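You operate a simulated robot arm through the tools that you are given. There is no shell and no other tool.

You are at the controls of a simulated robot arm. One attempt, no reset.

TASK
Brush the yellow earpiece's bore clean and lay it in the lime dish.
Fine: press it on the green rim pad for the work; green brush back.

Only the result counts: the job must be done as asked and must still hold three seconds after the hand-in. Knocking over, shifting, dropping, spilling or breaking anything else fails it.

THE ROBOT
A 7-joint arm with a two-finger gripper, fixed in place. Base frame: the origin is on the floor under the middle of its stand, x ahead of it, y to its left, z up. Units: mm, rad, N and s.
It reaches about 983 mm from its shoulder. Its first joint turns from -2.897 to 2.897 rad. Payload 2.94 kg.
The TCP is the grasp point between the finger pads, 30 mm short of the fingertips. In the tool frame z runs along the fingers and y along their closing line. The gripper opens to 138 mm; its body begins 109 mm behind the TCP.
Orientation is told as [roll, pitch, yaw] about the base's x, y, z axes, in that order, counted from this pose: with the fingers straight down and closing along the base's y, the tool's x points along the base's -x, its y along +y and its z along -z.

THE INTERFACE
- The arm moves only by the tool arm_command. Its argument "plan" is a list of rows, each an object of numbers (a shift or turn left out is 0, a gripper value left out holds the last): "dx", "dy", "dz": the shift along the tool's x, y, z in units of 300 mm (1.0 is 300 mm); "rx", "ry", "rz": the turn, a rotation vector about the tool's x, y, z in units of 180 degrees (1.0 is 180 degrees); "fingers": the gripper command, from -1 (shut) to 1 (fully open), values between in proportion. In form: [{"dx": .., "dy": .., "dz": .., "rx": .., "ry": .., "rz": .., "fingers": ..}, ...]. A call has 1 to 20 rows; each row is the pose to reach, as a shift and turn from the pose commanded when the call began, along the tool's axes at that moment. A call with a number of a shift or a turn outside -1 to 1 is refused whole. Rows are played at 5 a second. More than 50 mm and 0.15 rad between two rows, or a gripper value outside its range, and nothing of the call is played. A pose out of reach is approached as far as the arm can. The call stops where the force on the tool passes 40 N (or 10 N more than at its start, if that is more) or the arm is blocked; 0.2 s more then pass. The fingers move at their own pace (about 72 mm/s each) and stop on an object; they squeeze with about 28 N. The grip force told is the motor's: it shows also when the fingers shut on nothing. Time passes only in rows, and 0.2 s behind the last, so rows that repeat a pose let the fingers close. The reply holds the time, the measured pose of the TCP, the force on the tool along the base axes, the opening and the grip force, in the units named above and with some noise, with the torque about the TCP (base axes, N m) and any sound that the robot's microphone picked up, and new pictures: "pictures" is both (left out), scene, wrist or none.
- Cameras (640 x 400 px; columns grow to the right, rows downward): "scene" is fixed at [399, 500.2, 1637.8]; the picture's right is [-0.96, 0.29, 0.00], its down [0.13, 0.44, -0.89] and it looks along [-0.25, -0.85, -0.46] (base axes); focal length 336 px, centre (320, 200). "wrist" rides on the gripper at [71, 19, -146] in the tool frame; the picture's right is [-0.26, 0.97, 0.00], its down [-0.85, -0.23, -0.48] and it looks along [-0.46, -0.12, 0.88] (tool axes); focal length 280 px, centre (320, 200). There is no depth. A picture from a camera that has moved, and an enlarged one, comes with that camera's place and axes in the base frame and with its lens.
- lift_body(by): slides the trunk up (or, below 0, down) by that many mm; the arm rides with it, the base frame stays. It gives what a move gives, with no picture.
- zoom(camera, box): a new picture of the part [left, top, right, bottom] of that camera's present view, enlarged. No time passes.
- finish_job(): hands the job in; it is judged then, once.

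Nothing tells you positions but the pictures and the camera data. Unless the task says otherwise, let go and move clear before handing in.

The tools are called after ">>>" as name(argument=value, ...) on one line, values as JSON. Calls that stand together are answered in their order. arm_command: Moves the arm, as the interface text tells. Its arguments: {"type":"object","properties":{"plan":{"type":"array","items":{"type":"object","properties":{"dx":{"type":"number"},"dy":{"type":"number"},"dz":{"type":"number"},"rx":{"type":"number"},"ry":{"type":"number"},"rz":{"type":"number"},"fingers":{"type":"number"}}}},"pictures":{"type":"string","enum":["both","scene","wrist","none"]}},"required":["plan"]} The other tools are called the same way: lift_body (by) moves the trunk up or down; zoom (camera, box) takes an enlarged picture of a part of a camera's view; finish_job () hands the job in.

At the start:

```text
time_s: 0.0
position: [240.5, -335.8, 1228.7]
tcp_rot: [0.0, 0.002, 0.0]
wrist_force: [-0.1, 0.9, -0.4]
moment: [-0.02, 0.02, 0.0]
gripper_width: 138.1
finger_force: 0.0
trunk travel left (down, up): [-425.0, 29.0]
```

scene: 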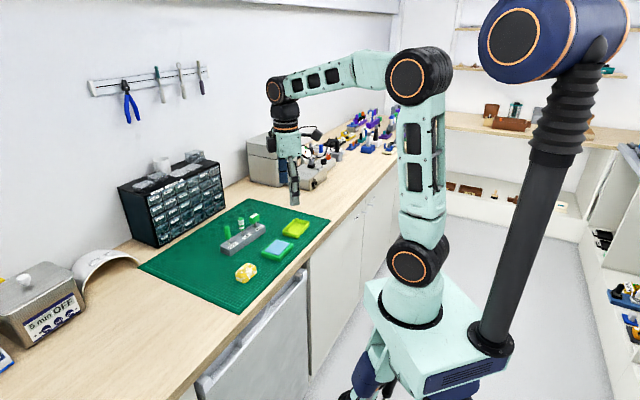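
wrist: 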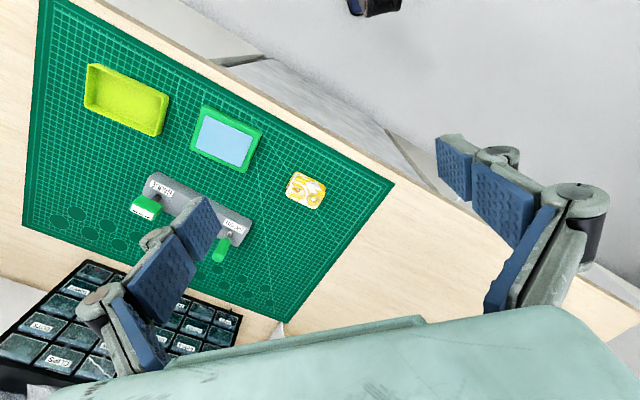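

I see a green mat with a lime dish, a green-rimmed pad, a yellow earpiece and a grey rack with green brushes. I'll zoom in to see details before moving.

>>> zoom(camera="scene", box=[200, 190, 340, 300])

>>> zoom(camera="wrist", box=[60, 40, 340, 280])

>>> zoom(camera="wrist", box=[120, 160, 260, 270])

>>> zoom(camera="wrist", box=[180, 90, 340, 220])

```text
3.64 times, centred on (270, 245) of scene
camera zoom: at [399.0, 500.2, 1637.8], right [-0.96, 0.29, 0.0], down [0.13, 0.44, -0.89], along [-0.25, -0.85, -0.46], focal length 1220 px, centre (502, 36)
```

zoom: 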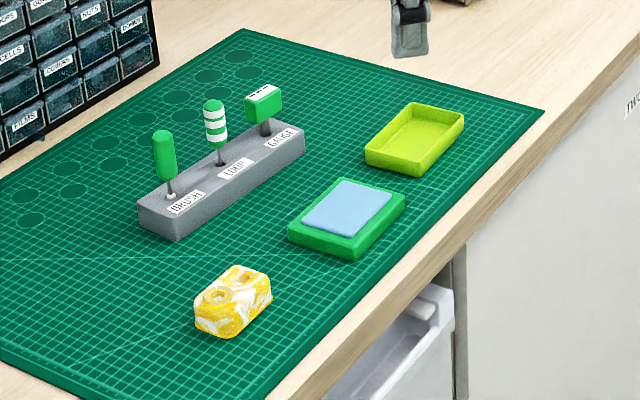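

```text
1.67 times, centred on (200, 160) of wrist
camera zoom: at [169.3, -316.7, 1375.7], right [0.26, 0.97, 0.0], down [0.85, -0.23, 0.48], along [0.46, -0.12, -0.88], focal length 467 px, centre (520, 267)
```

zoom: 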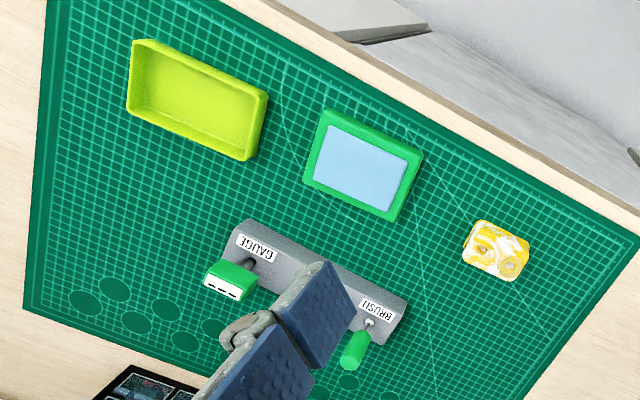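

```text
3.64 times, centred on (190, 215) of wrist
camera zoom: at [169.3, -316.7, 1375.7], right [0.26, 0.97, 0.0], down [0.85, -0.23, 0.48], along [0.46, -0.12, -0.88], focal length 1020 px, centre (793, 146)
```

zoom: 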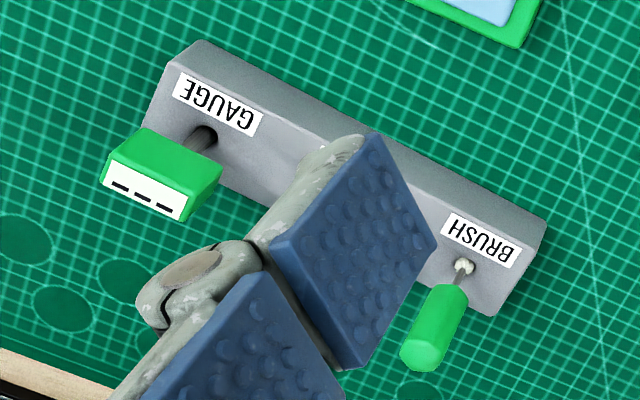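

```text
3.08 times, centred on (260, 155) of wrist
camera zoom: at [169.3, -316.7, 1375.7], right [0.26, 0.97, 0.0], down [0.85, -0.23, 0.48], along [0.46, -0.12, -0.88], focal length 863 px, centre (505, 338)
```

zoom: 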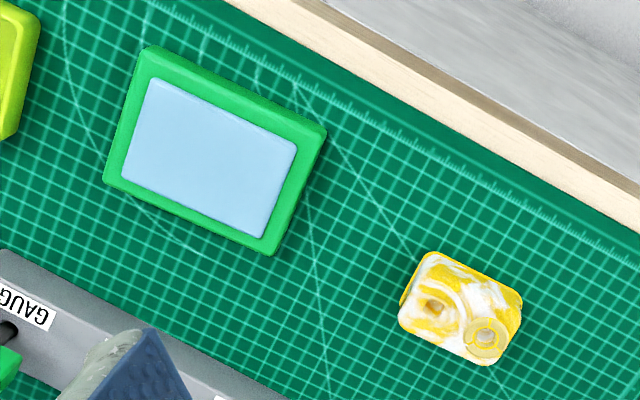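

The bench top looks to be near z≈900: earpiece at about (383,-402), pad (260,-507), brush hole (428,-567) and dish (160,-637). I'll lower the arm over the earpiece for a closer look.

>>> arm_command(plan=[{"dx": -0.033, "dy": -0.02, "dz": 0.083}, {"dx": -0.067, "dy": -0.041, "dz": 0.167}, {"dx": -0.1, "dy": -0.061, "dz": 0.25}, {"dx": -0.133, "dy": -0.082, "dz": 0.333}, {"dx": -0.167, "dy": -0.102, "dz": 0.417}, {"dx": -0.2, "dy": -0.122, "dz": 0.5}, {"dx": -0.233, "dy": -0.143, "dz": 0.583}, {"dx": -0.267, "dy": -0.163, "dz": 0.633}, {"dx": -0.267, "dy": -0.163, "dz": 0.633}])

```text
time_s: 2.0
position: [320.8, -385.8, 1041.1]
tcp_rot: [-0.001, -0.001, 0.0]
wrist_force: [0.3, -0.9, -0.2]
moment: [-0.02, 0.02, 0.03]
gripper_width: 138.2
finger_force: 0.1
trunk travel left (down, up): [-425.0, 29.0]
camera wrist: at [249.9, -365.6, 1186.9], right [0.26, 0.97, 0.0], down [0.85, -0.23, 0.48], along [0.46, -0.12, -0.88], focal length 280 px, centre (320, 200)
```

scene: 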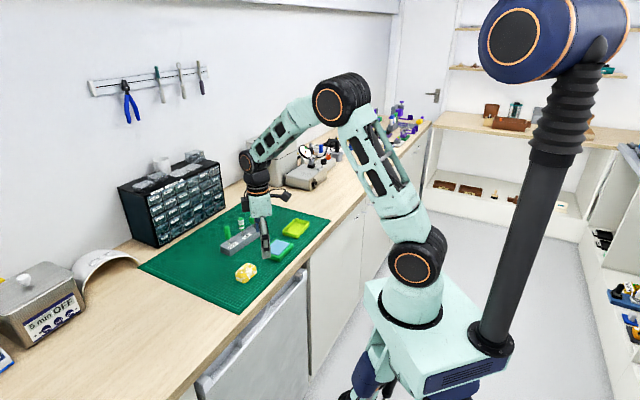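
wrist: 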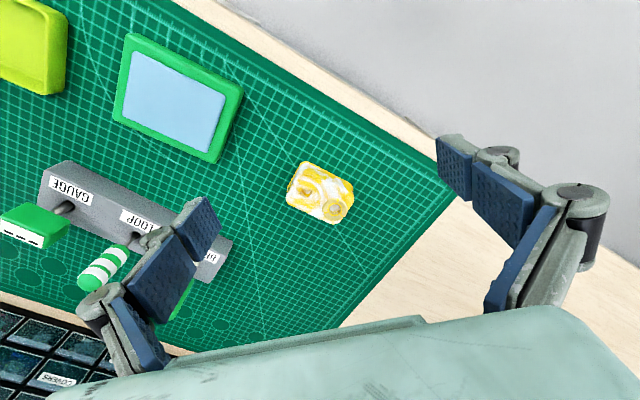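

>>> zoom(camera="wrist", box=[270, 150, 370, 235])

>>> zoom(camera="wrist", box=[90, 20, 260, 180])

>>> zoom(camera="wrist", box=[0, 140, 250, 330])

>>> zoom(camera="scene", box=[225, 250, 265, 290])

```text
4.71 times, centred on (320, 192) of wrist
camera zoom: at [249.9, -365.6, 1186.9], right [0.26, 0.97, 0.0], down [0.85, -0.23, 0.48], along [0.46, -0.12, -0.88], focal length 1320 px, centre (320, 235)
```

zoom: 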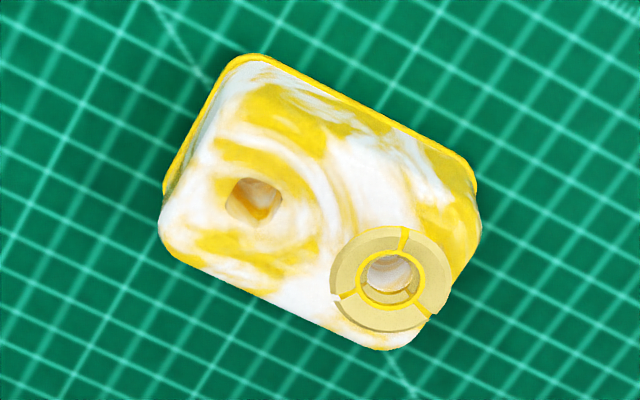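

```text
2.50 times, centred on (175, 100) of wrist
camera zoom: at [249.9, -365.6, 1186.9], right [0.26, 0.97, 0.0], down [0.85, -0.23, 0.48], along [0.46, -0.12, -0.88], focal length 701 px, centre (682, 450)
```

zoom: 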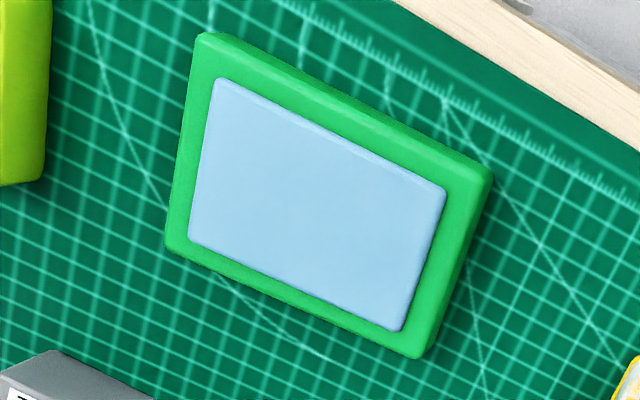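

```text
2.11 times, centred on (125, 235) of wrist
camera zoom: at [249.9, -365.6, 1186.9], right [0.26, 0.97, 0.0], down [0.85, -0.23, 0.48], along [0.46, -0.12, -0.88], focal length 590 px, centre (730, 126)
```

zoom: 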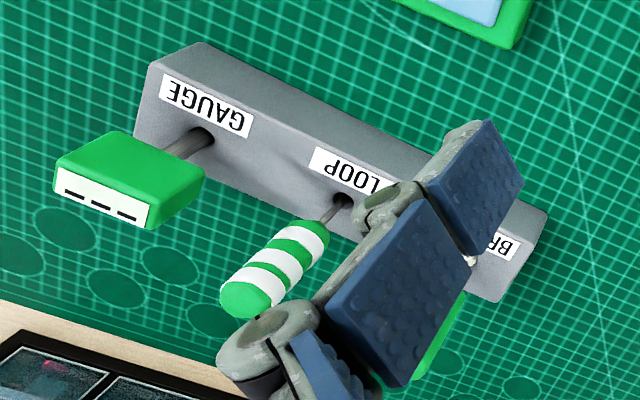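

```text
10.00 times, centred on (245, 270) of scene
camera zoom: at [399.0, 500.2, 1637.8], right [-0.96, 0.29, 0.0], down [0.13, 0.44, -0.89], along [-0.25, -0.85, -0.46], focal length 3356 px, centre (1070, -500)
```

zoom: 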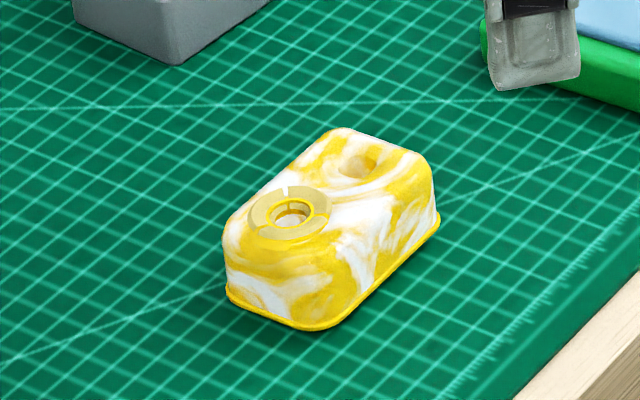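

>>> zoom(camera="wrist", box=[300, 172, 324, 187])

>>> zoom(camera="wrist", box=[321, 196, 349, 214])

>>> zoom(camera="scene", box=[237, 262, 253, 272])

>>> zoom(camera="scene", box=[215, 205, 265, 255])

```text
16.00 times, centred on (312, 180) of wrist
camera zoom: at [249.9, -365.6, 1186.9], right [0.26, 0.97, 0.0], down [0.85, -0.23, 0.48], along [0.46, -0.12, -0.88], focal length 4486 px, centre (448, 528)
```

zoom: 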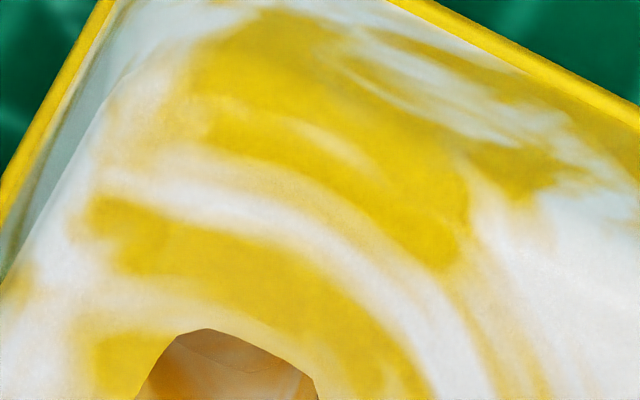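

```text
16.00 times, centred on (335, 205) of wrist
camera zoom: at [249.9, -365.6, 1186.9], right [0.26, 0.97, 0.0], down [0.85, -0.23, 0.48], along [0.46, -0.12, -0.88], focal length 4486 px, centre (80, 120)
```

zoom: 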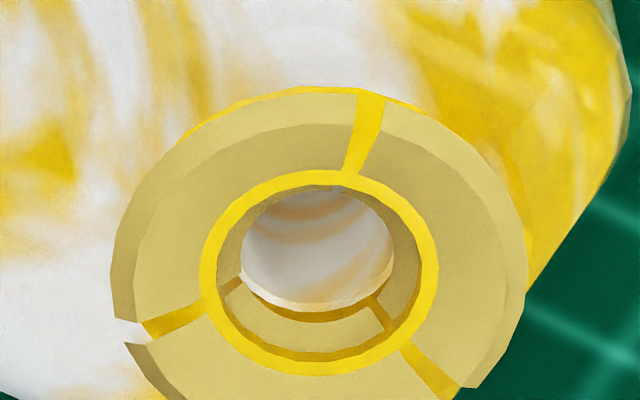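

```text
16.00 times, centred on (245, 267) of scene
camera zoom: at [399.0, 500.2, 1637.8], right [-0.96, 0.29, 0.0], down [0.13, 0.44, -0.89], along [-0.25, -0.85, -0.46], focal length 5370 px, centre (1520, -872)
```

zoom: 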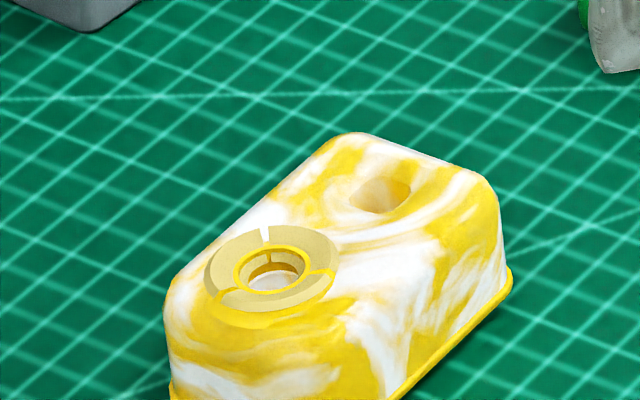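

```text
8.00 times, centred on (240, 230) of scene
camera zoom: at [399.0, 500.2, 1637.8], right [-0.96, 0.29, 0.0], down [0.13, 0.44, -0.89], along [-0.25, -0.85, -0.46], focal length 2685 px, centre (960, -40)
```

zoom: 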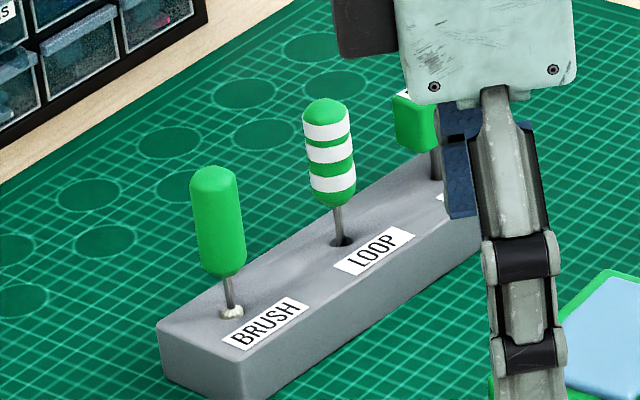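

>>> zoom(camera="wrist", box=[300, 184, 320, 197])

>>> zoom(camera="wrist", box=[320, 195, 350, 218])

>>> zoom(camera="scene", box=[226, 234, 246, 248])

```text
16.00 times, centred on (310, 190) of wrist
camera zoom: at [249.9, -365.6, 1186.9], right [0.26, 0.97, 0.0], down [0.85, -0.23, 0.48], along [0.46, -0.12, -0.88], focal length 4486 px, centre (480, 352)
```

zoom: 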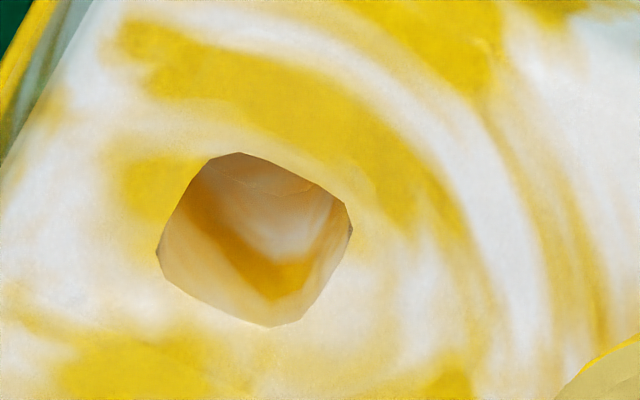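

```text
16.00 times, centred on (335, 206) of wrist
camera zoom: at [249.9, -365.6, 1186.9], right [0.26, 0.97, 0.0], down [0.85, -0.23, 0.48], along [0.46, -0.12, -0.88], focal length 4486 px, centre (80, 96)
```

zoom: 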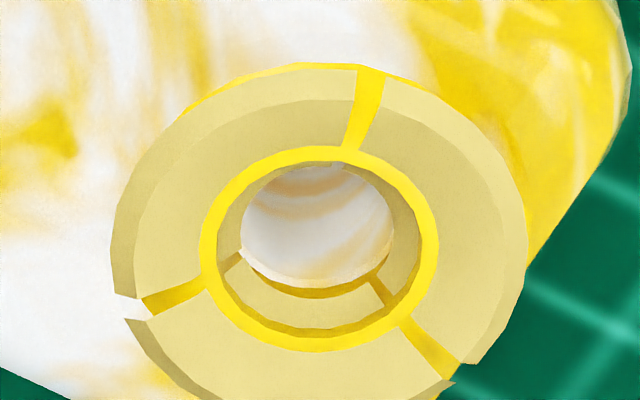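

```text
16.00 times, centred on (236, 241) of scene
camera zoom: at [399.0, 500.2, 1637.8], right [-0.96, 0.29, 0.0], down [0.13, 0.44, -0.89], along [-0.25, -0.85, -0.46], focal length 5370 px, centre (1664, -456)
```

zoom: 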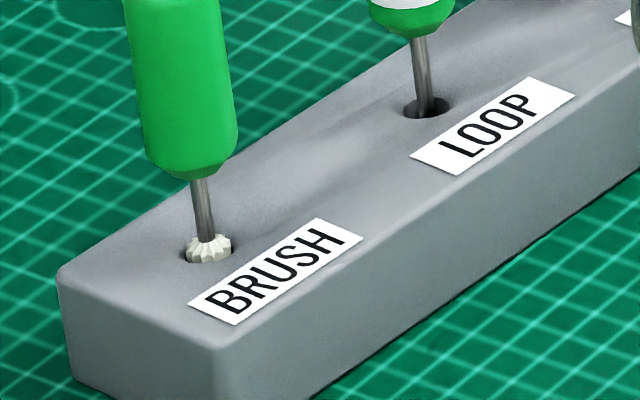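

>>> zoom(camera="scene", box=[225, 180, 325, 270])

>>> zoom(camera="scene", box=[265, 210, 315, 265])

```text
4.44 times, centred on (275, 225) of scene
camera zoom: at [399.0, 500.2, 1637.8], right [-0.96, 0.29, 0.0], down [0.13, 0.44, -0.89], along [-0.25, -0.85, -0.46], focal length 1492 px, centre (520, 89)
```

zoom: 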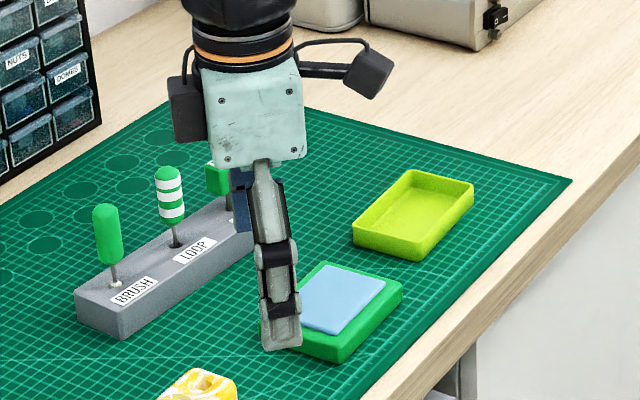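

```text
7.27 times, centred on (290, 238) of scene
camera zoom: at [399.0, 500.2, 1637.8], right [-0.96, 0.29, 0.0], down [0.13, 0.44, -0.89], along [-0.25, -0.85, -0.46], focal length 2441 px, centre (538, -73)
```

zoom: 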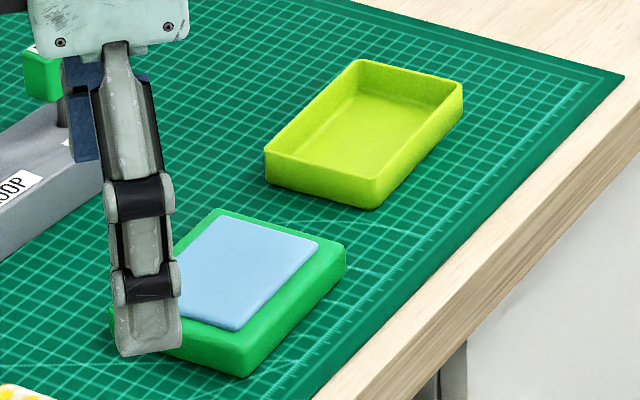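

I read the earpiece as centred near (382.6,-399.9), long axis at about 45°, with the waxed ring hole as the bore at (395,-389,937). Next I'll turn the gripper to close across the short axis and move above it to check.

>>> arm_command(plan=[{"dx": -0.034, "dy": -0.008, "dz": 0.0, "rz": -0.0417}, {"dx": -0.069, "dy": -0.016, "dz": 0.0, "rz": -0.0833}, {"dx": -0.103, "dy": -0.023, "dz": 0.0, "rz": -0.125}, {"dx": -0.137, "dy": -0.031, "dz": 0.02, "rz": -0.1667}, {"dx": -0.172, "dy": -0.039, "dz": 0.04, "rz": -0.2083}, {"dx": -0.206, "dy": -0.0467, "dz": 0.06, "rz": -0.25}, {"dx": -0.206, "dy": -0.0467, "dz": 0.06, "rz": -0.25}])

```text
time_s: 3.6
position: [382.2, -399.0, 1022.0]
tcp_rot: [0.0, -0.001, 0.787]
wrist_force: [-0.5, 0.2, 0.7]
moment: [0.02, 0.0, -0.01]
gripper_width: 137.9
finger_force: 0.1
trunk travel left (down, up): [-425.0, 29.0]
camera wrist: at [318.4, -435.3, 1167.8], right [-0.5, 0.87, 0.0], down [0.76, 0.44, 0.48], along [0.41, 0.24, -0.88], focal length 280 px, centre (320, 200)
```

scene: 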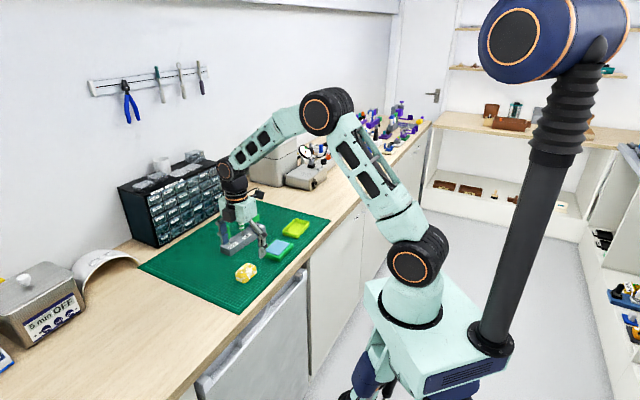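
wrist: 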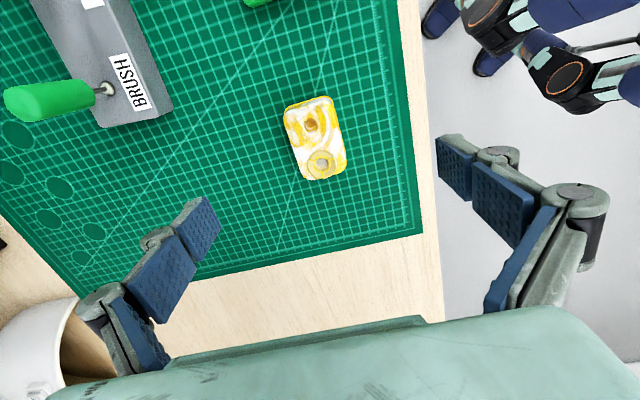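

>>> zoom(camera="wrist", box=[270, 85, 370, 190])

>>> zoom(camera="wrist", box=[0, 30, 180, 140])

```text
3.81 times, centred on (320, 138) of wrist
camera zoom: at [318.4, -435.3, 1167.8], right [-0.5, 0.87, 0.0], down [0.76, 0.44, 0.48], along [0.41, 0.24, -0.88], focal length 1068 px, centre (320, 438)
```

zoom: 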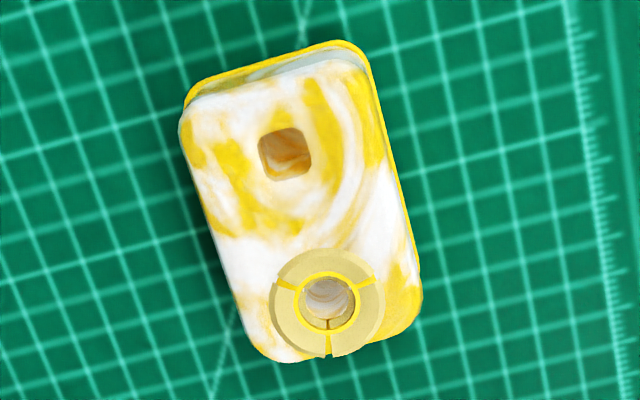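

```text
3.56 times, centred on (90, 85) of wrist
camera zoom: at [318.4, -435.3, 1167.8], right [-0.5, 0.87, 0.0], down [0.76, 0.44, 0.48], along [0.41, 0.24, -0.88], focal length 997 px, centre (1138, 609)
```

zoom: 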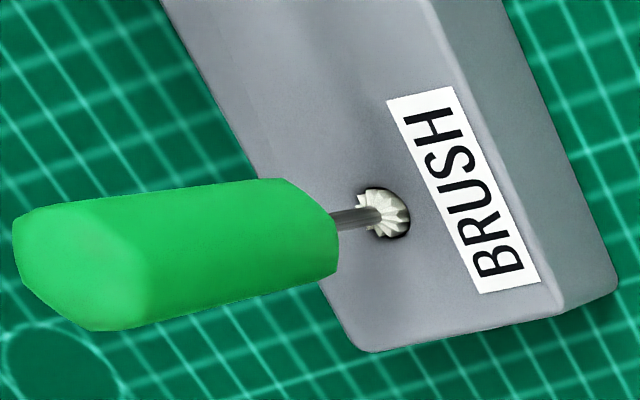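

The bore and vent line are confirmed at (394.8,-389.5) and (370.5,-413.6). I'll centre over the piece and narrow the fingers to about 72 mm while still high, to see where the fingertips actually lie.

>>> arm_command(plan=[{"dx": 0.0018, "dy": -0.0067, "dz": 0.05, "fingers": 0.05}, {"dx": 0.0018, "dy": -0.0067, "dz": 0.1, "fingers": 0.05}, {"dx": 0.0018, "dy": -0.0067, "dz": 0.1, "fingers": 0.05}])

>>> zoom(camera="scene", box=[215, 220, 275, 290])

>>> zoom(camera="wrist", box=[240, 80, 400, 200])

```text
time_s: 4.4
position: [383.8, -400.8, 991.8]
tcp_rot: [-0.001, -0.002, 0.785]
wrist_force: [0.2, -0.1, -0.2]
moment: [-0.02, 0.01, 0.0]
gripper_width: 72.3
finger_force: 0.0
trunk travel left (down, up): [-425.0, 29.0]
camera wrist: at [319.2, -437.2, 1137.8], right [-0.5, 0.87, 0.0], down [0.76, 0.44, 0.48], along [0.41, 0.24, -0.88], focal length 280 px, centre (320, 200)
```

scene: 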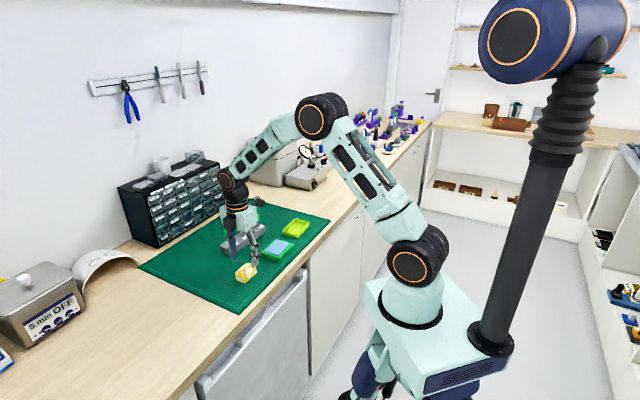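
wrist: 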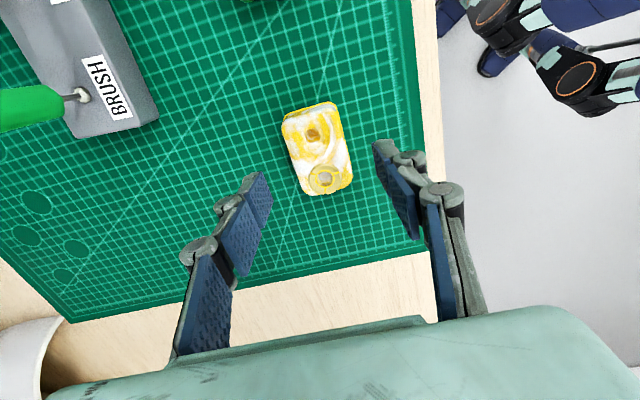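

```text
5.71 times, centred on (245, 255) of scene
camera zoom: at [399.0, 500.2, 1637.8], right [-0.96, 0.29, 0.0], down [0.13, 0.44, -0.89], along [-0.25, -0.85, -0.46], focal length 1918 px, centre (749, -114)
```

zoom: 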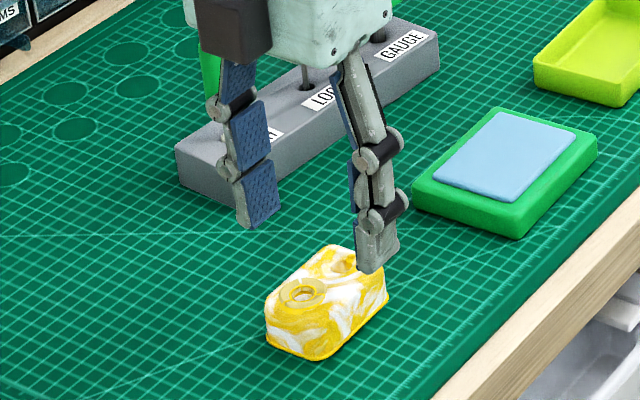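

```text
3.33 times, centred on (320, 140) of wrist
camera zoom: at [319.2, -437.2, 1137.8], right [-0.5, 0.87, 0.0], down [0.76, 0.44, 0.48], along [0.41, 0.24, -0.88], focal length 935 px, centre (320, 400)
```

zoom: 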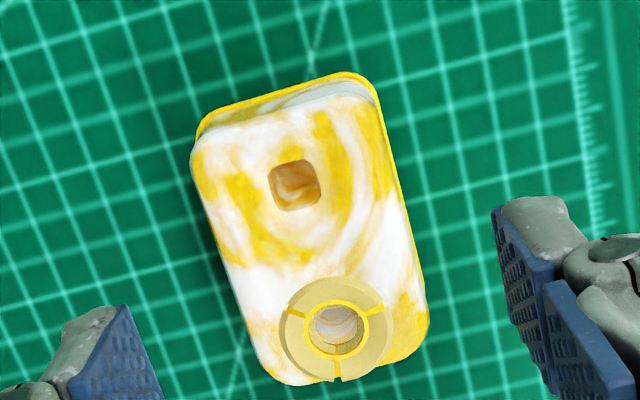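

Fingertips sit 30 mm below the TCP as described, and I'm centred to within a millimetre. Now I'll descend so the tips straddle the body just above the flange, and close.

>>> arm_command(plan=[{"dz": 0.05, "fingers": 0.05}, {"dz": 0.1, "fingers": 0.05}, {"dz": 0.14, "fingers": 0.05}, {"dz": 0.159, "fingers": 0.05}, {"dz": 0.159, "fingers": 0.05}])

>>> zoom(camera="scene", box=[215, 230, 275, 290])

>>> zoom(camera="wrist", box=[240, 100, 420, 250])

```text
time_s: 5.6
position: [384.0, -399.4, 944.6]
tcp_rot: [0.0, 0.0, 0.787]
wrist_force: [0.8, 0.0, 0.0]
moment: [-0.03, 0.03, 0.03]
gripper_width: 72.6
finger_force: 0.0
trunk travel left (down, up): [-425.0, 29.0]
camera wrist: at [319.4, -436.7, 1089.9], right [-0.5, 0.87, 0.0], down [0.76, 0.44, 0.48], along [0.41, 0.24, -0.88], focal length 280 px, centre (320, 200)
```

scene: 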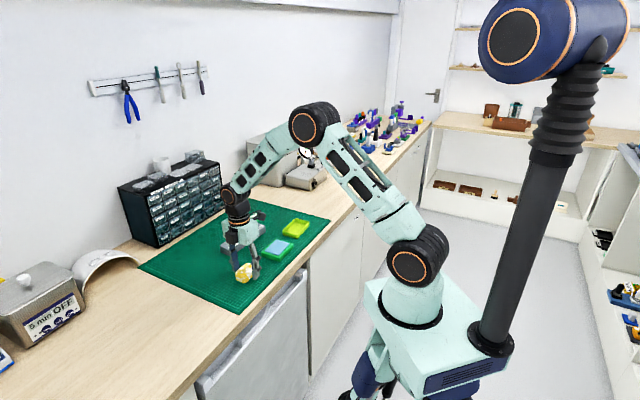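
wrist: 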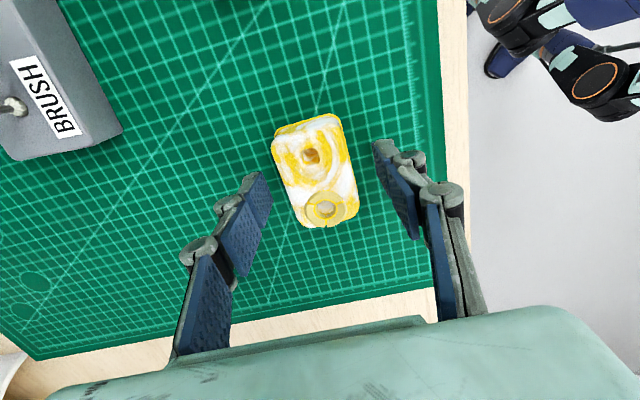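

```text
6.67 times, centred on (245, 260) of scene
camera zoom: at [399.0, 500.2, 1637.8], right [-0.96, 0.29, 0.0], down [0.13, 0.44, -0.89], along [-0.25, -0.85, -0.46], focal length 2238 px, centre (820, -200)
```

zoom: 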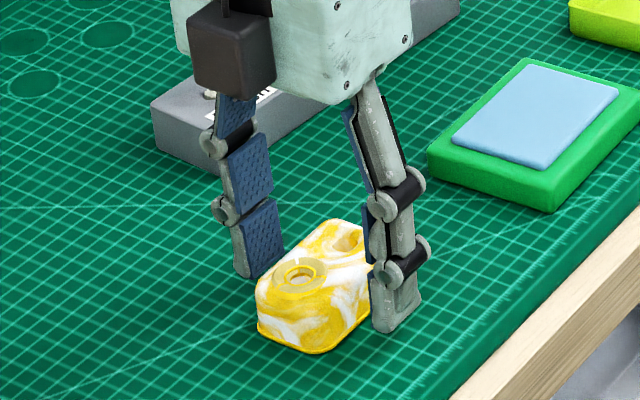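

```text
2.67 times, centred on (330, 175) of wrist
camera zoom: at [319.4, -436.7, 1089.9], right [-0.5, 0.87, 0.0], down [0.76, 0.44, 0.48], along [0.41, 0.24, -0.88], focal length 748 px, centre (293, 267)
```

zoom: 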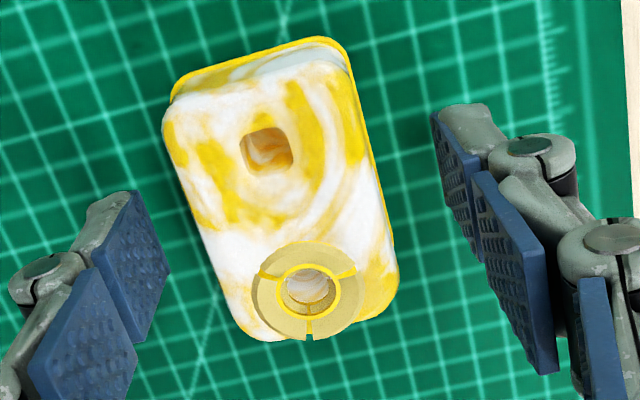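

>>> arm_command(plan=[{"dy": -0.004, "fingers": 0.05}, {"dy": -0.004, "fingers": -1}, {"dy": -0.004, "fingers": -1}, {"dy": -0.004, "fingers": -1}, {"dy": -0.004, "fingers": -1}])

>>> zoom(camera="scene", box=[215, 230, 275, 290])

>>> zoom(camera="wrist", box=[240, 100, 420, 250])

```text
time_s: 6.8
position: [383.5, -400.5, 944.9]
tcp_rot: [0.001, -0.001, 0.785]
wrist_force: [0.1, 0.1, -0.3]
moment: [0.01, 0.01, 0.01]
gripper_width: 43.2
finger_force: 27.9
trunk travel left (down, up): [-425.0, 29.0]
camera wrist: at [320.2, -437.8, 1090.1], right [-0.5, 0.87, 0.0], down [0.76, 0.44, 0.48], along [0.41, 0.24, -0.88], focal length 280 px, centre (320, 200)
```

scene: 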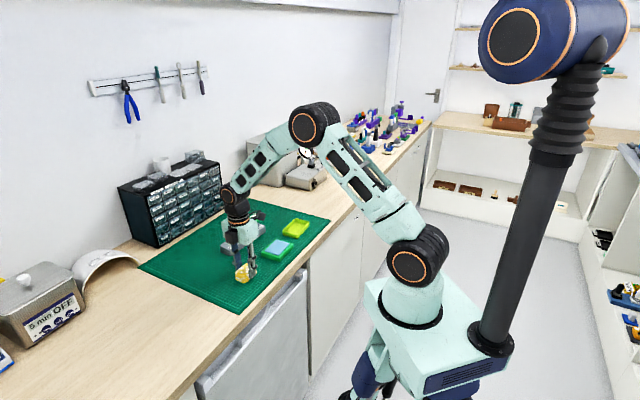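
wrist: 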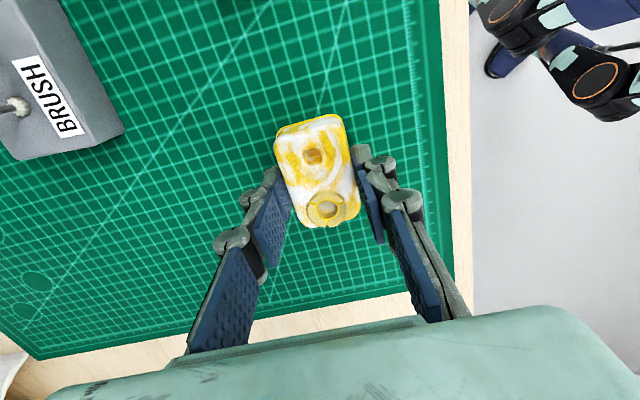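

```text
6.67 times, centred on (245, 260) of scene
camera zoom: at [399.0, 500.2, 1637.8], right [-0.96, 0.29, 0.0], down [0.13, 0.44, -0.89], along [-0.25, -0.85, -0.46], focal length 2238 px, centre (820, -200)
```

zoom: 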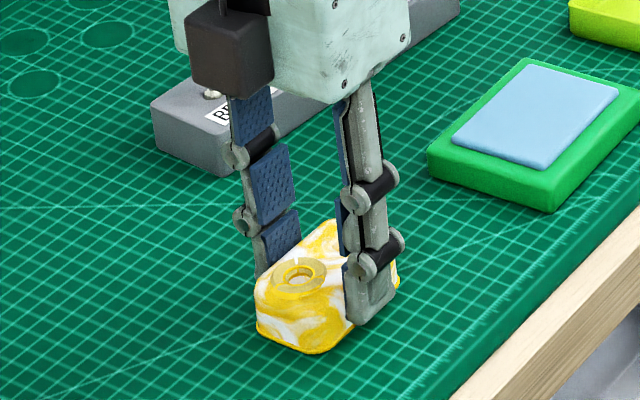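

```text
2.67 times, centred on (330, 175) of wrist
camera zoom: at [320.2, -437.8, 1090.1], right [-0.5, 0.87, 0.0], down [0.76, 0.44, 0.48], along [0.41, 0.24, -0.88], focal length 748 px, centre (293, 267)
```

zoom: 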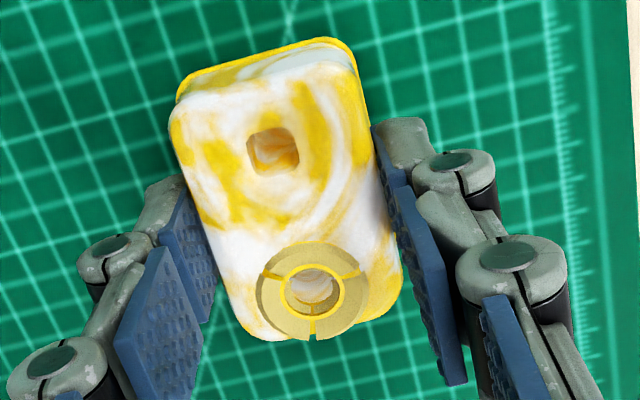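

The earpiece is gripped at 43 mm. Now lift it and carry it over the pad at about (260,-506), turning ~3° to match the pad.

>>> arm_command(plan=[{"dz": -0.05}, {"dz": -0.13}, {"dz": -0.21}, {"dx": 0.02, "dz": -0.267}, {"dx": 0.12, "dy": 0.01, "dz": -0.267, "rz": -0.005}, {"dx": 0.25, "dy": 0.02, "dz": -0.267, "rz": -0.01}, {"dx": 0.38, "dy": 0.03, "dz": -0.267, "rz": -0.014}, {"dx": 0.48, "dy": 0.04, "dz": -0.267, "rz": -0.018}, {"dx": 0.541, "dy": 0.041, "dz": -0.267, "rz": -0.018}, {"dx": 0.541, "dy": 0.041, "dz": -0.267, "rz": -0.018}])

>>> zoom(camera="wrist", box=[220, 60, 420, 240])

>>> zoom(camera="scene", box=[235, 190, 325, 275])

```text
time_s: 9.0
position: [262.0, -507.6, 1025.4]
tcp_rot: [0.0, -0.001, 0.842]
wrist_force: [0.0, 0.1, -0.6]
moment: [0.0, -0.02, 0.01]
gripper_width: 43.0
finger_force: 28.8
trunk travel left (down, up): [-425.0, 29.0]
camera wrist: at [199.6, -547.4, 1170.3], right [-0.55, 0.84, 0.0], down [0.74, 0.48, 0.48], along [0.4, 0.26, -0.88], focal length 280 px, centre (320, 200)
```

scene: 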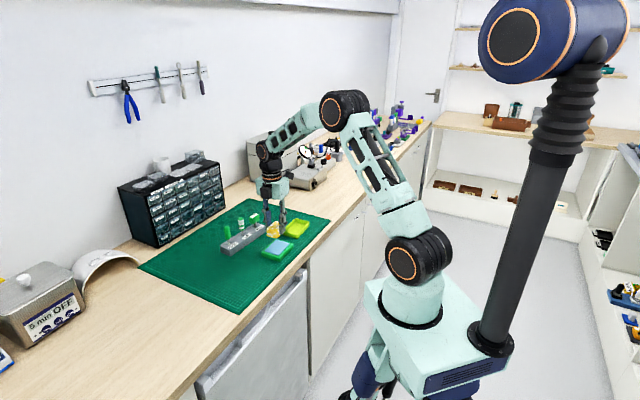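
wrist: 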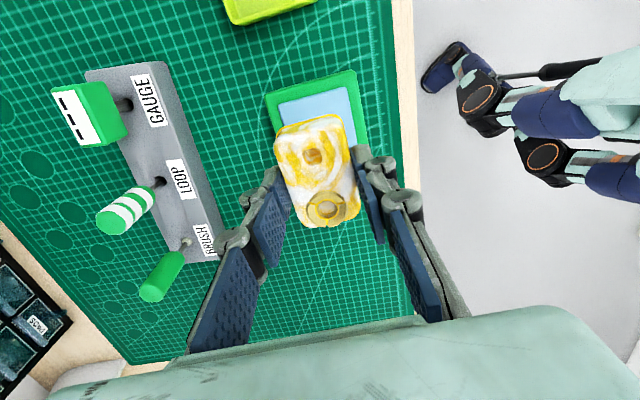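

```text
2.22 times, centred on (320, 150) of wrist
camera zoom: at [199.6, -547.4, 1170.3], right [-0.55, 0.84, 0.0], down [0.74, 0.48, 0.48], along [0.4, 0.26, -0.88], focal length 623 px, centre (320, 311)
```

zoom: 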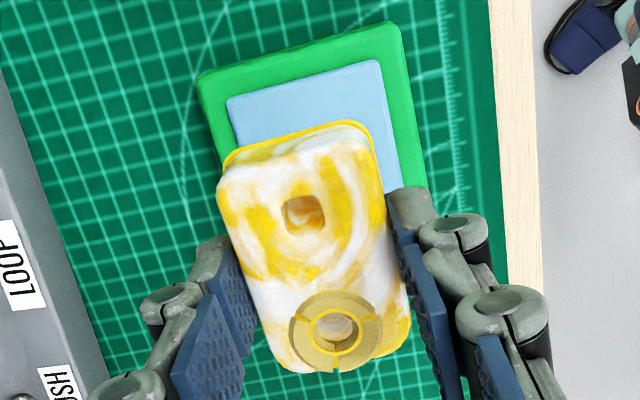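

```text
4.71 times, centred on (280, 232) of scene
camera zoom: at [399.0, 500.2, 1637.8], right [-0.96, 0.29, 0.0], down [0.13, 0.44, -0.89], along [-0.25, -0.85, -0.46], focal length 1580 px, centre (508, 47)
```

zoom: 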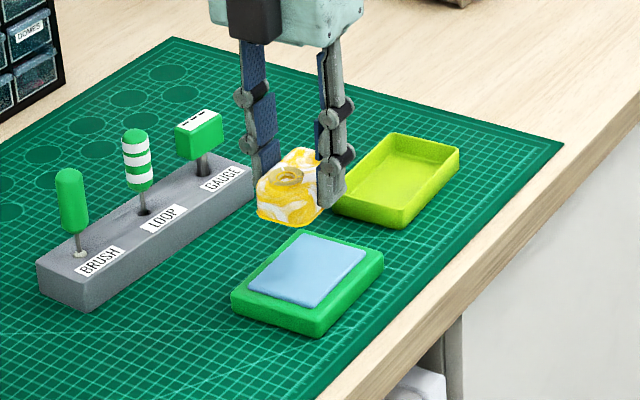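

The pad's centre works out near (260.3,-505.1). I'll trim position and angle slightly and lower to just above the pad.

>>> arm_command(plan=[{"dx": -0.001, "dy": 0.008, "dz": 0.05, "rz": 0.006}, {"dx": -0.001, "dy": 0.008, "dz": 0.1, "rz": 0.009}, {"dx": -0.001, "dy": 0.008, "dz": 0.15, "rz": 0.009}, {"dx": -0.001, "dy": 0.008, "dz": 0.178, "rz": 0.009}, {"dx": -0.001, "dy": 0.008, "dz": 0.178, "rz": 0.009}])

>>> zoom(camera="wrist", box=[220, 60, 420, 240])

>>> zoom(camera="scene", box=[245, 210, 315, 270])

```text
time_s: 10.2
position: [258.7, -505.3, 972.0]
tcp_rot: [0.001, 0.0, 0.813]
wrist_force: [-0.7, -0.7, -1.0]
moment: [-0.04, -0.01, 0.04]
gripper_width: 43.1
finger_force: 27.9
trunk travel left (down, up): [-425.0, 29.0]
camera wrist: at [196.0, -543.6, 1117.0], right [-0.52, 0.85, 0.0], down [0.75, 0.46, 0.48], along [0.41, 0.25, -0.88], focal length 280 px, centre (320, 200)
```

scene: 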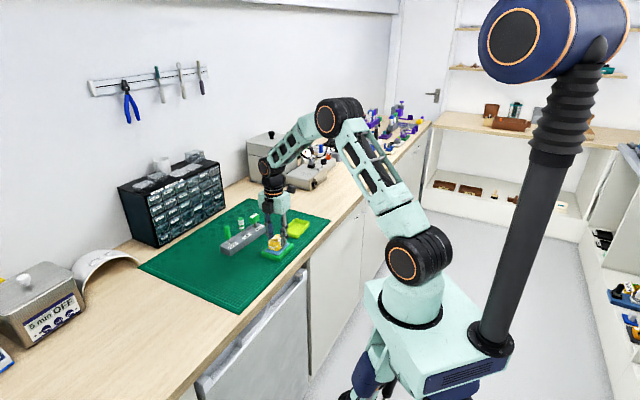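
wrist: 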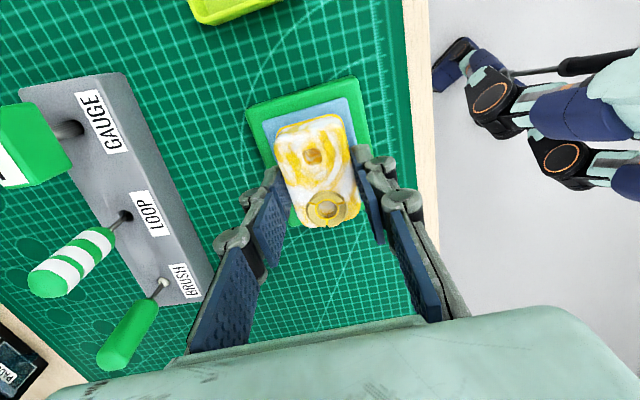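

```text
2.22 times, centred on (320, 150) of wrist
camera zoom: at [196.0, -543.6, 1117.0], right [-0.52, 0.85, 0.0], down [0.75, 0.46, 0.48], along [0.41, 0.25, -0.88], focal length 623 px, centre (320, 311)
```

zoom: 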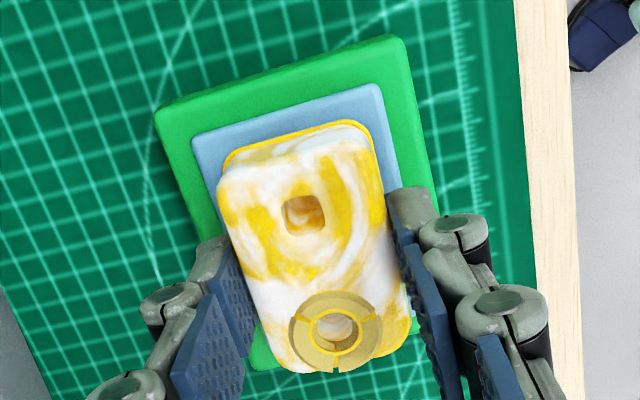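

```text
6.67 times, centred on (280, 240) of scene
camera zoom: at [399.0, 500.2, 1637.8], right [-0.96, 0.29, 0.0], down [0.13, 0.44, -0.89], along [-0.25, -0.85, -0.46], focal length 2238 px, centre (587, -67)
```

zoom: 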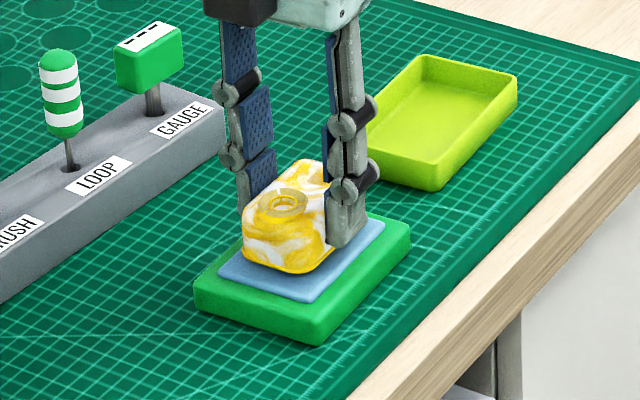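

Alignment over the pad looks good. I'll descend slowly and watch the force.

>>> arm_command(plan=[{"dz": 0.005}, {"dz": 0.01}, {"dz": 0.015}, {"dz": 0.02}, {"dz": 0.0233}, {"dz": 0.0267}, {"dz": 0.0267}], pictures="none")

```text
time_s: 11.8
position: [259.0, -505.1, 965.2]
tcp_rot: [-0.005, 0.001, 0.813]
wrist_force: [-1.5, -1.5, 19.3]
moment: [-0.07, 0.06, 0.01]
gripper_width: 43.1
finger_force: 28.3
trunk travel left (down, up): [-425.0, 29.0]
```

>>> arm_command(plan=[{"dz": 0.0005}, {"dz": 0.0005}, {"dz": 0.0005}, {"dz": 0.0005}])

>>> zoom(camera="scene", box=[245, 210, 315, 270])

>>> zoom(camera="wrist", box=[220, 60, 420, 240])

```text
time_s: 12.8
position: [259.3, -505.8, 963.2]
tcp_rot: [-0.004, 0.004, 0.814]
wrist_force: [0.2, -4.9, 18.8]
moment: [-0.13, -0.02, 0.02]
gripper_width: 42.8
finger_force: 28.0
trunk travel left (down, up): [-425.0, 29.0]
camera wrist: at [195.9, -543.3, 1109.9], right [-0.52, 0.85, 0.0], down [0.75, 0.46, 0.48], along [0.41, 0.25, -0.88], focal length 280 px, centre (320, 200)
```

scene: 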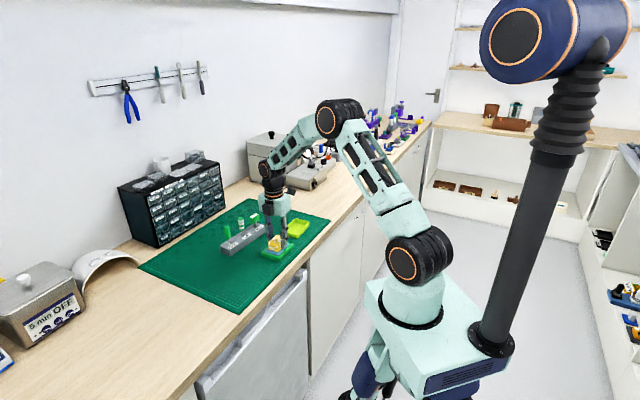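
wrist: 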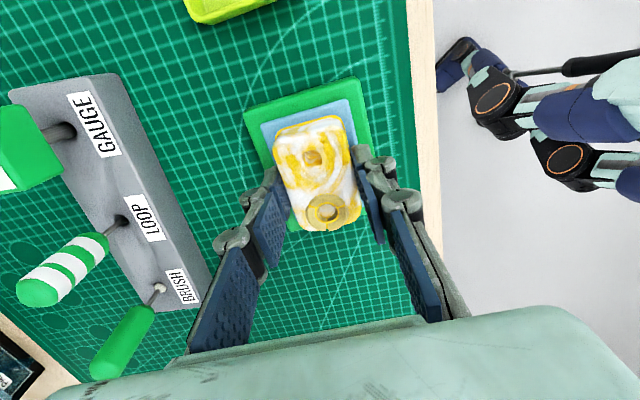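

```text
6.67 times, centred on (280, 240) of scene
camera zoom: at [399.0, 500.2, 1637.8], right [-0.96, 0.29, 0.0], down [0.13, 0.44, -0.89], along [-0.25, -0.85, -0.46], focal length 2238 px, centre (587, -67)
```

zoom: 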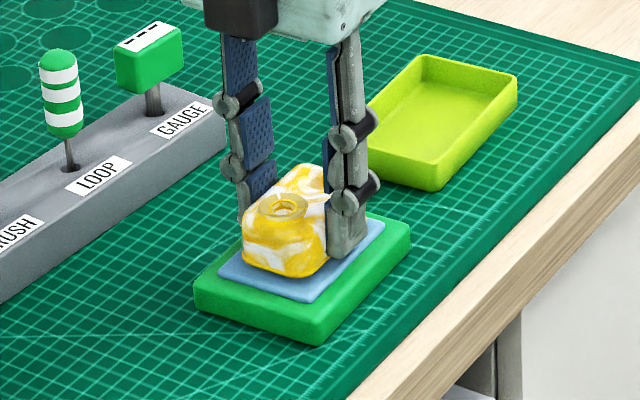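

```text
2.22 times, centred on (320, 150) of wrist
camera zoom: at [195.9, -543.3, 1109.9], right [-0.52, 0.85, 0.0], down [0.75, 0.46, 0.48], along [0.41, 0.25, -0.88], focal length 623 px, centre (320, 311)
```

zoom: 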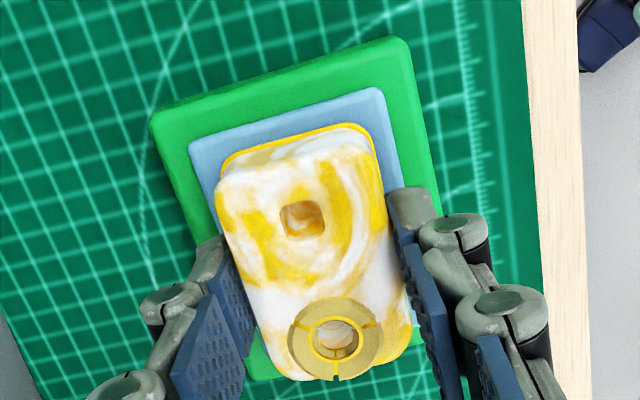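

About 19 N of press was reached and held. Now release and inspect how it sits.

>>> arm_command(plan=[{"fingers": -0.1}, {"fingers": -0.1}, {"dz": -0.01, "fingers": -0.1}, {"dz": -0.06, "fingers": 0.0}, {"dz": -0.14, "fingers": 0.0}, {"dz": -0.22, "fingers": 0.0}, {"dz": -0.22, "fingers": 0.0}])

>>> zoom(camera="scene", box=[245, 210, 315, 270])

>>> zoom(camera="wrist", box=[240, 50, 380, 200])

```text
time_s: 14.4
position: [259.2, -507.0, 1030.7]
tcp_rot: [-0.001, 0.0, 0.815]
wrist_force: [0.5, -0.2, 0.7]
moment: [0.03, -0.01, -0.01]
gripper_width: 69.0
finger_force: 0.1
trunk travel left (down, up): [-425.0, 29.0]
camera wrist: at [196.2, -544.2, 1174.9], right [-0.52, 0.85, 0.0], down [0.75, 0.46, 0.48], along [0.41, 0.25, -0.88], focal length 280 px, centre (320, 200)
```

scene: 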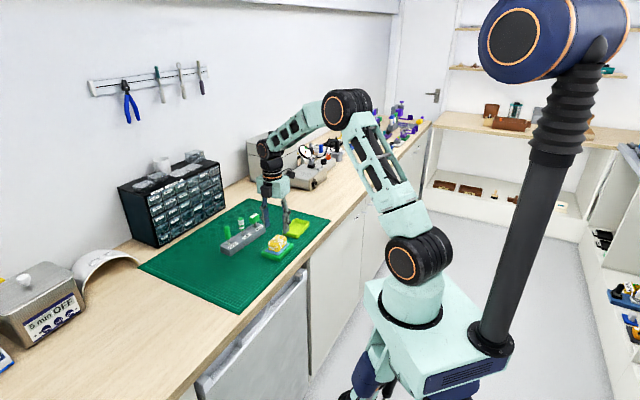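
wrist: 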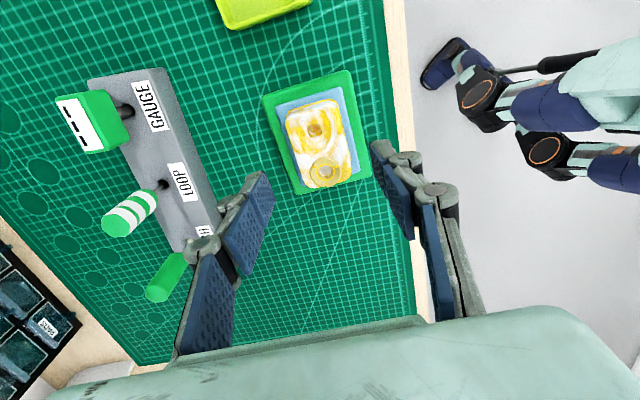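

```text
6.67 times, centred on (280, 240) of scene
camera zoom: at [399.0, 500.2, 1637.8], right [-0.96, 0.29, 0.0], down [0.13, 0.44, -0.89], along [-0.25, -0.85, -0.46], focal length 2238 px, centre (587, -67)
```

zoom: 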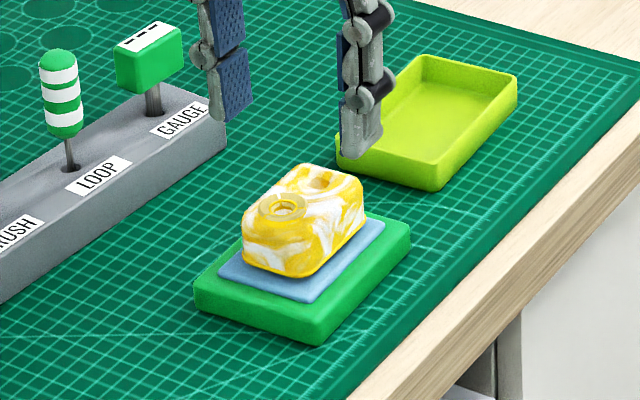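

```text
2.67 times, centred on (310, 125) of wrist
camera zoom: at [196.2, -544.2, 1174.9], right [-0.52, 0.85, 0.0], down [0.75, 0.46, 0.48], along [0.41, 0.25, -0.88], focal length 748 px, centre (347, 400)
```

zoom: 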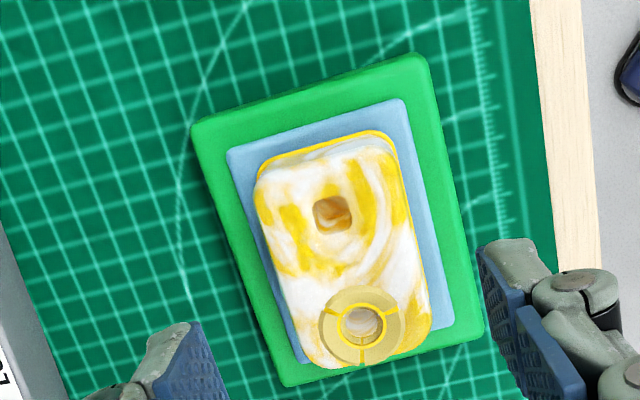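

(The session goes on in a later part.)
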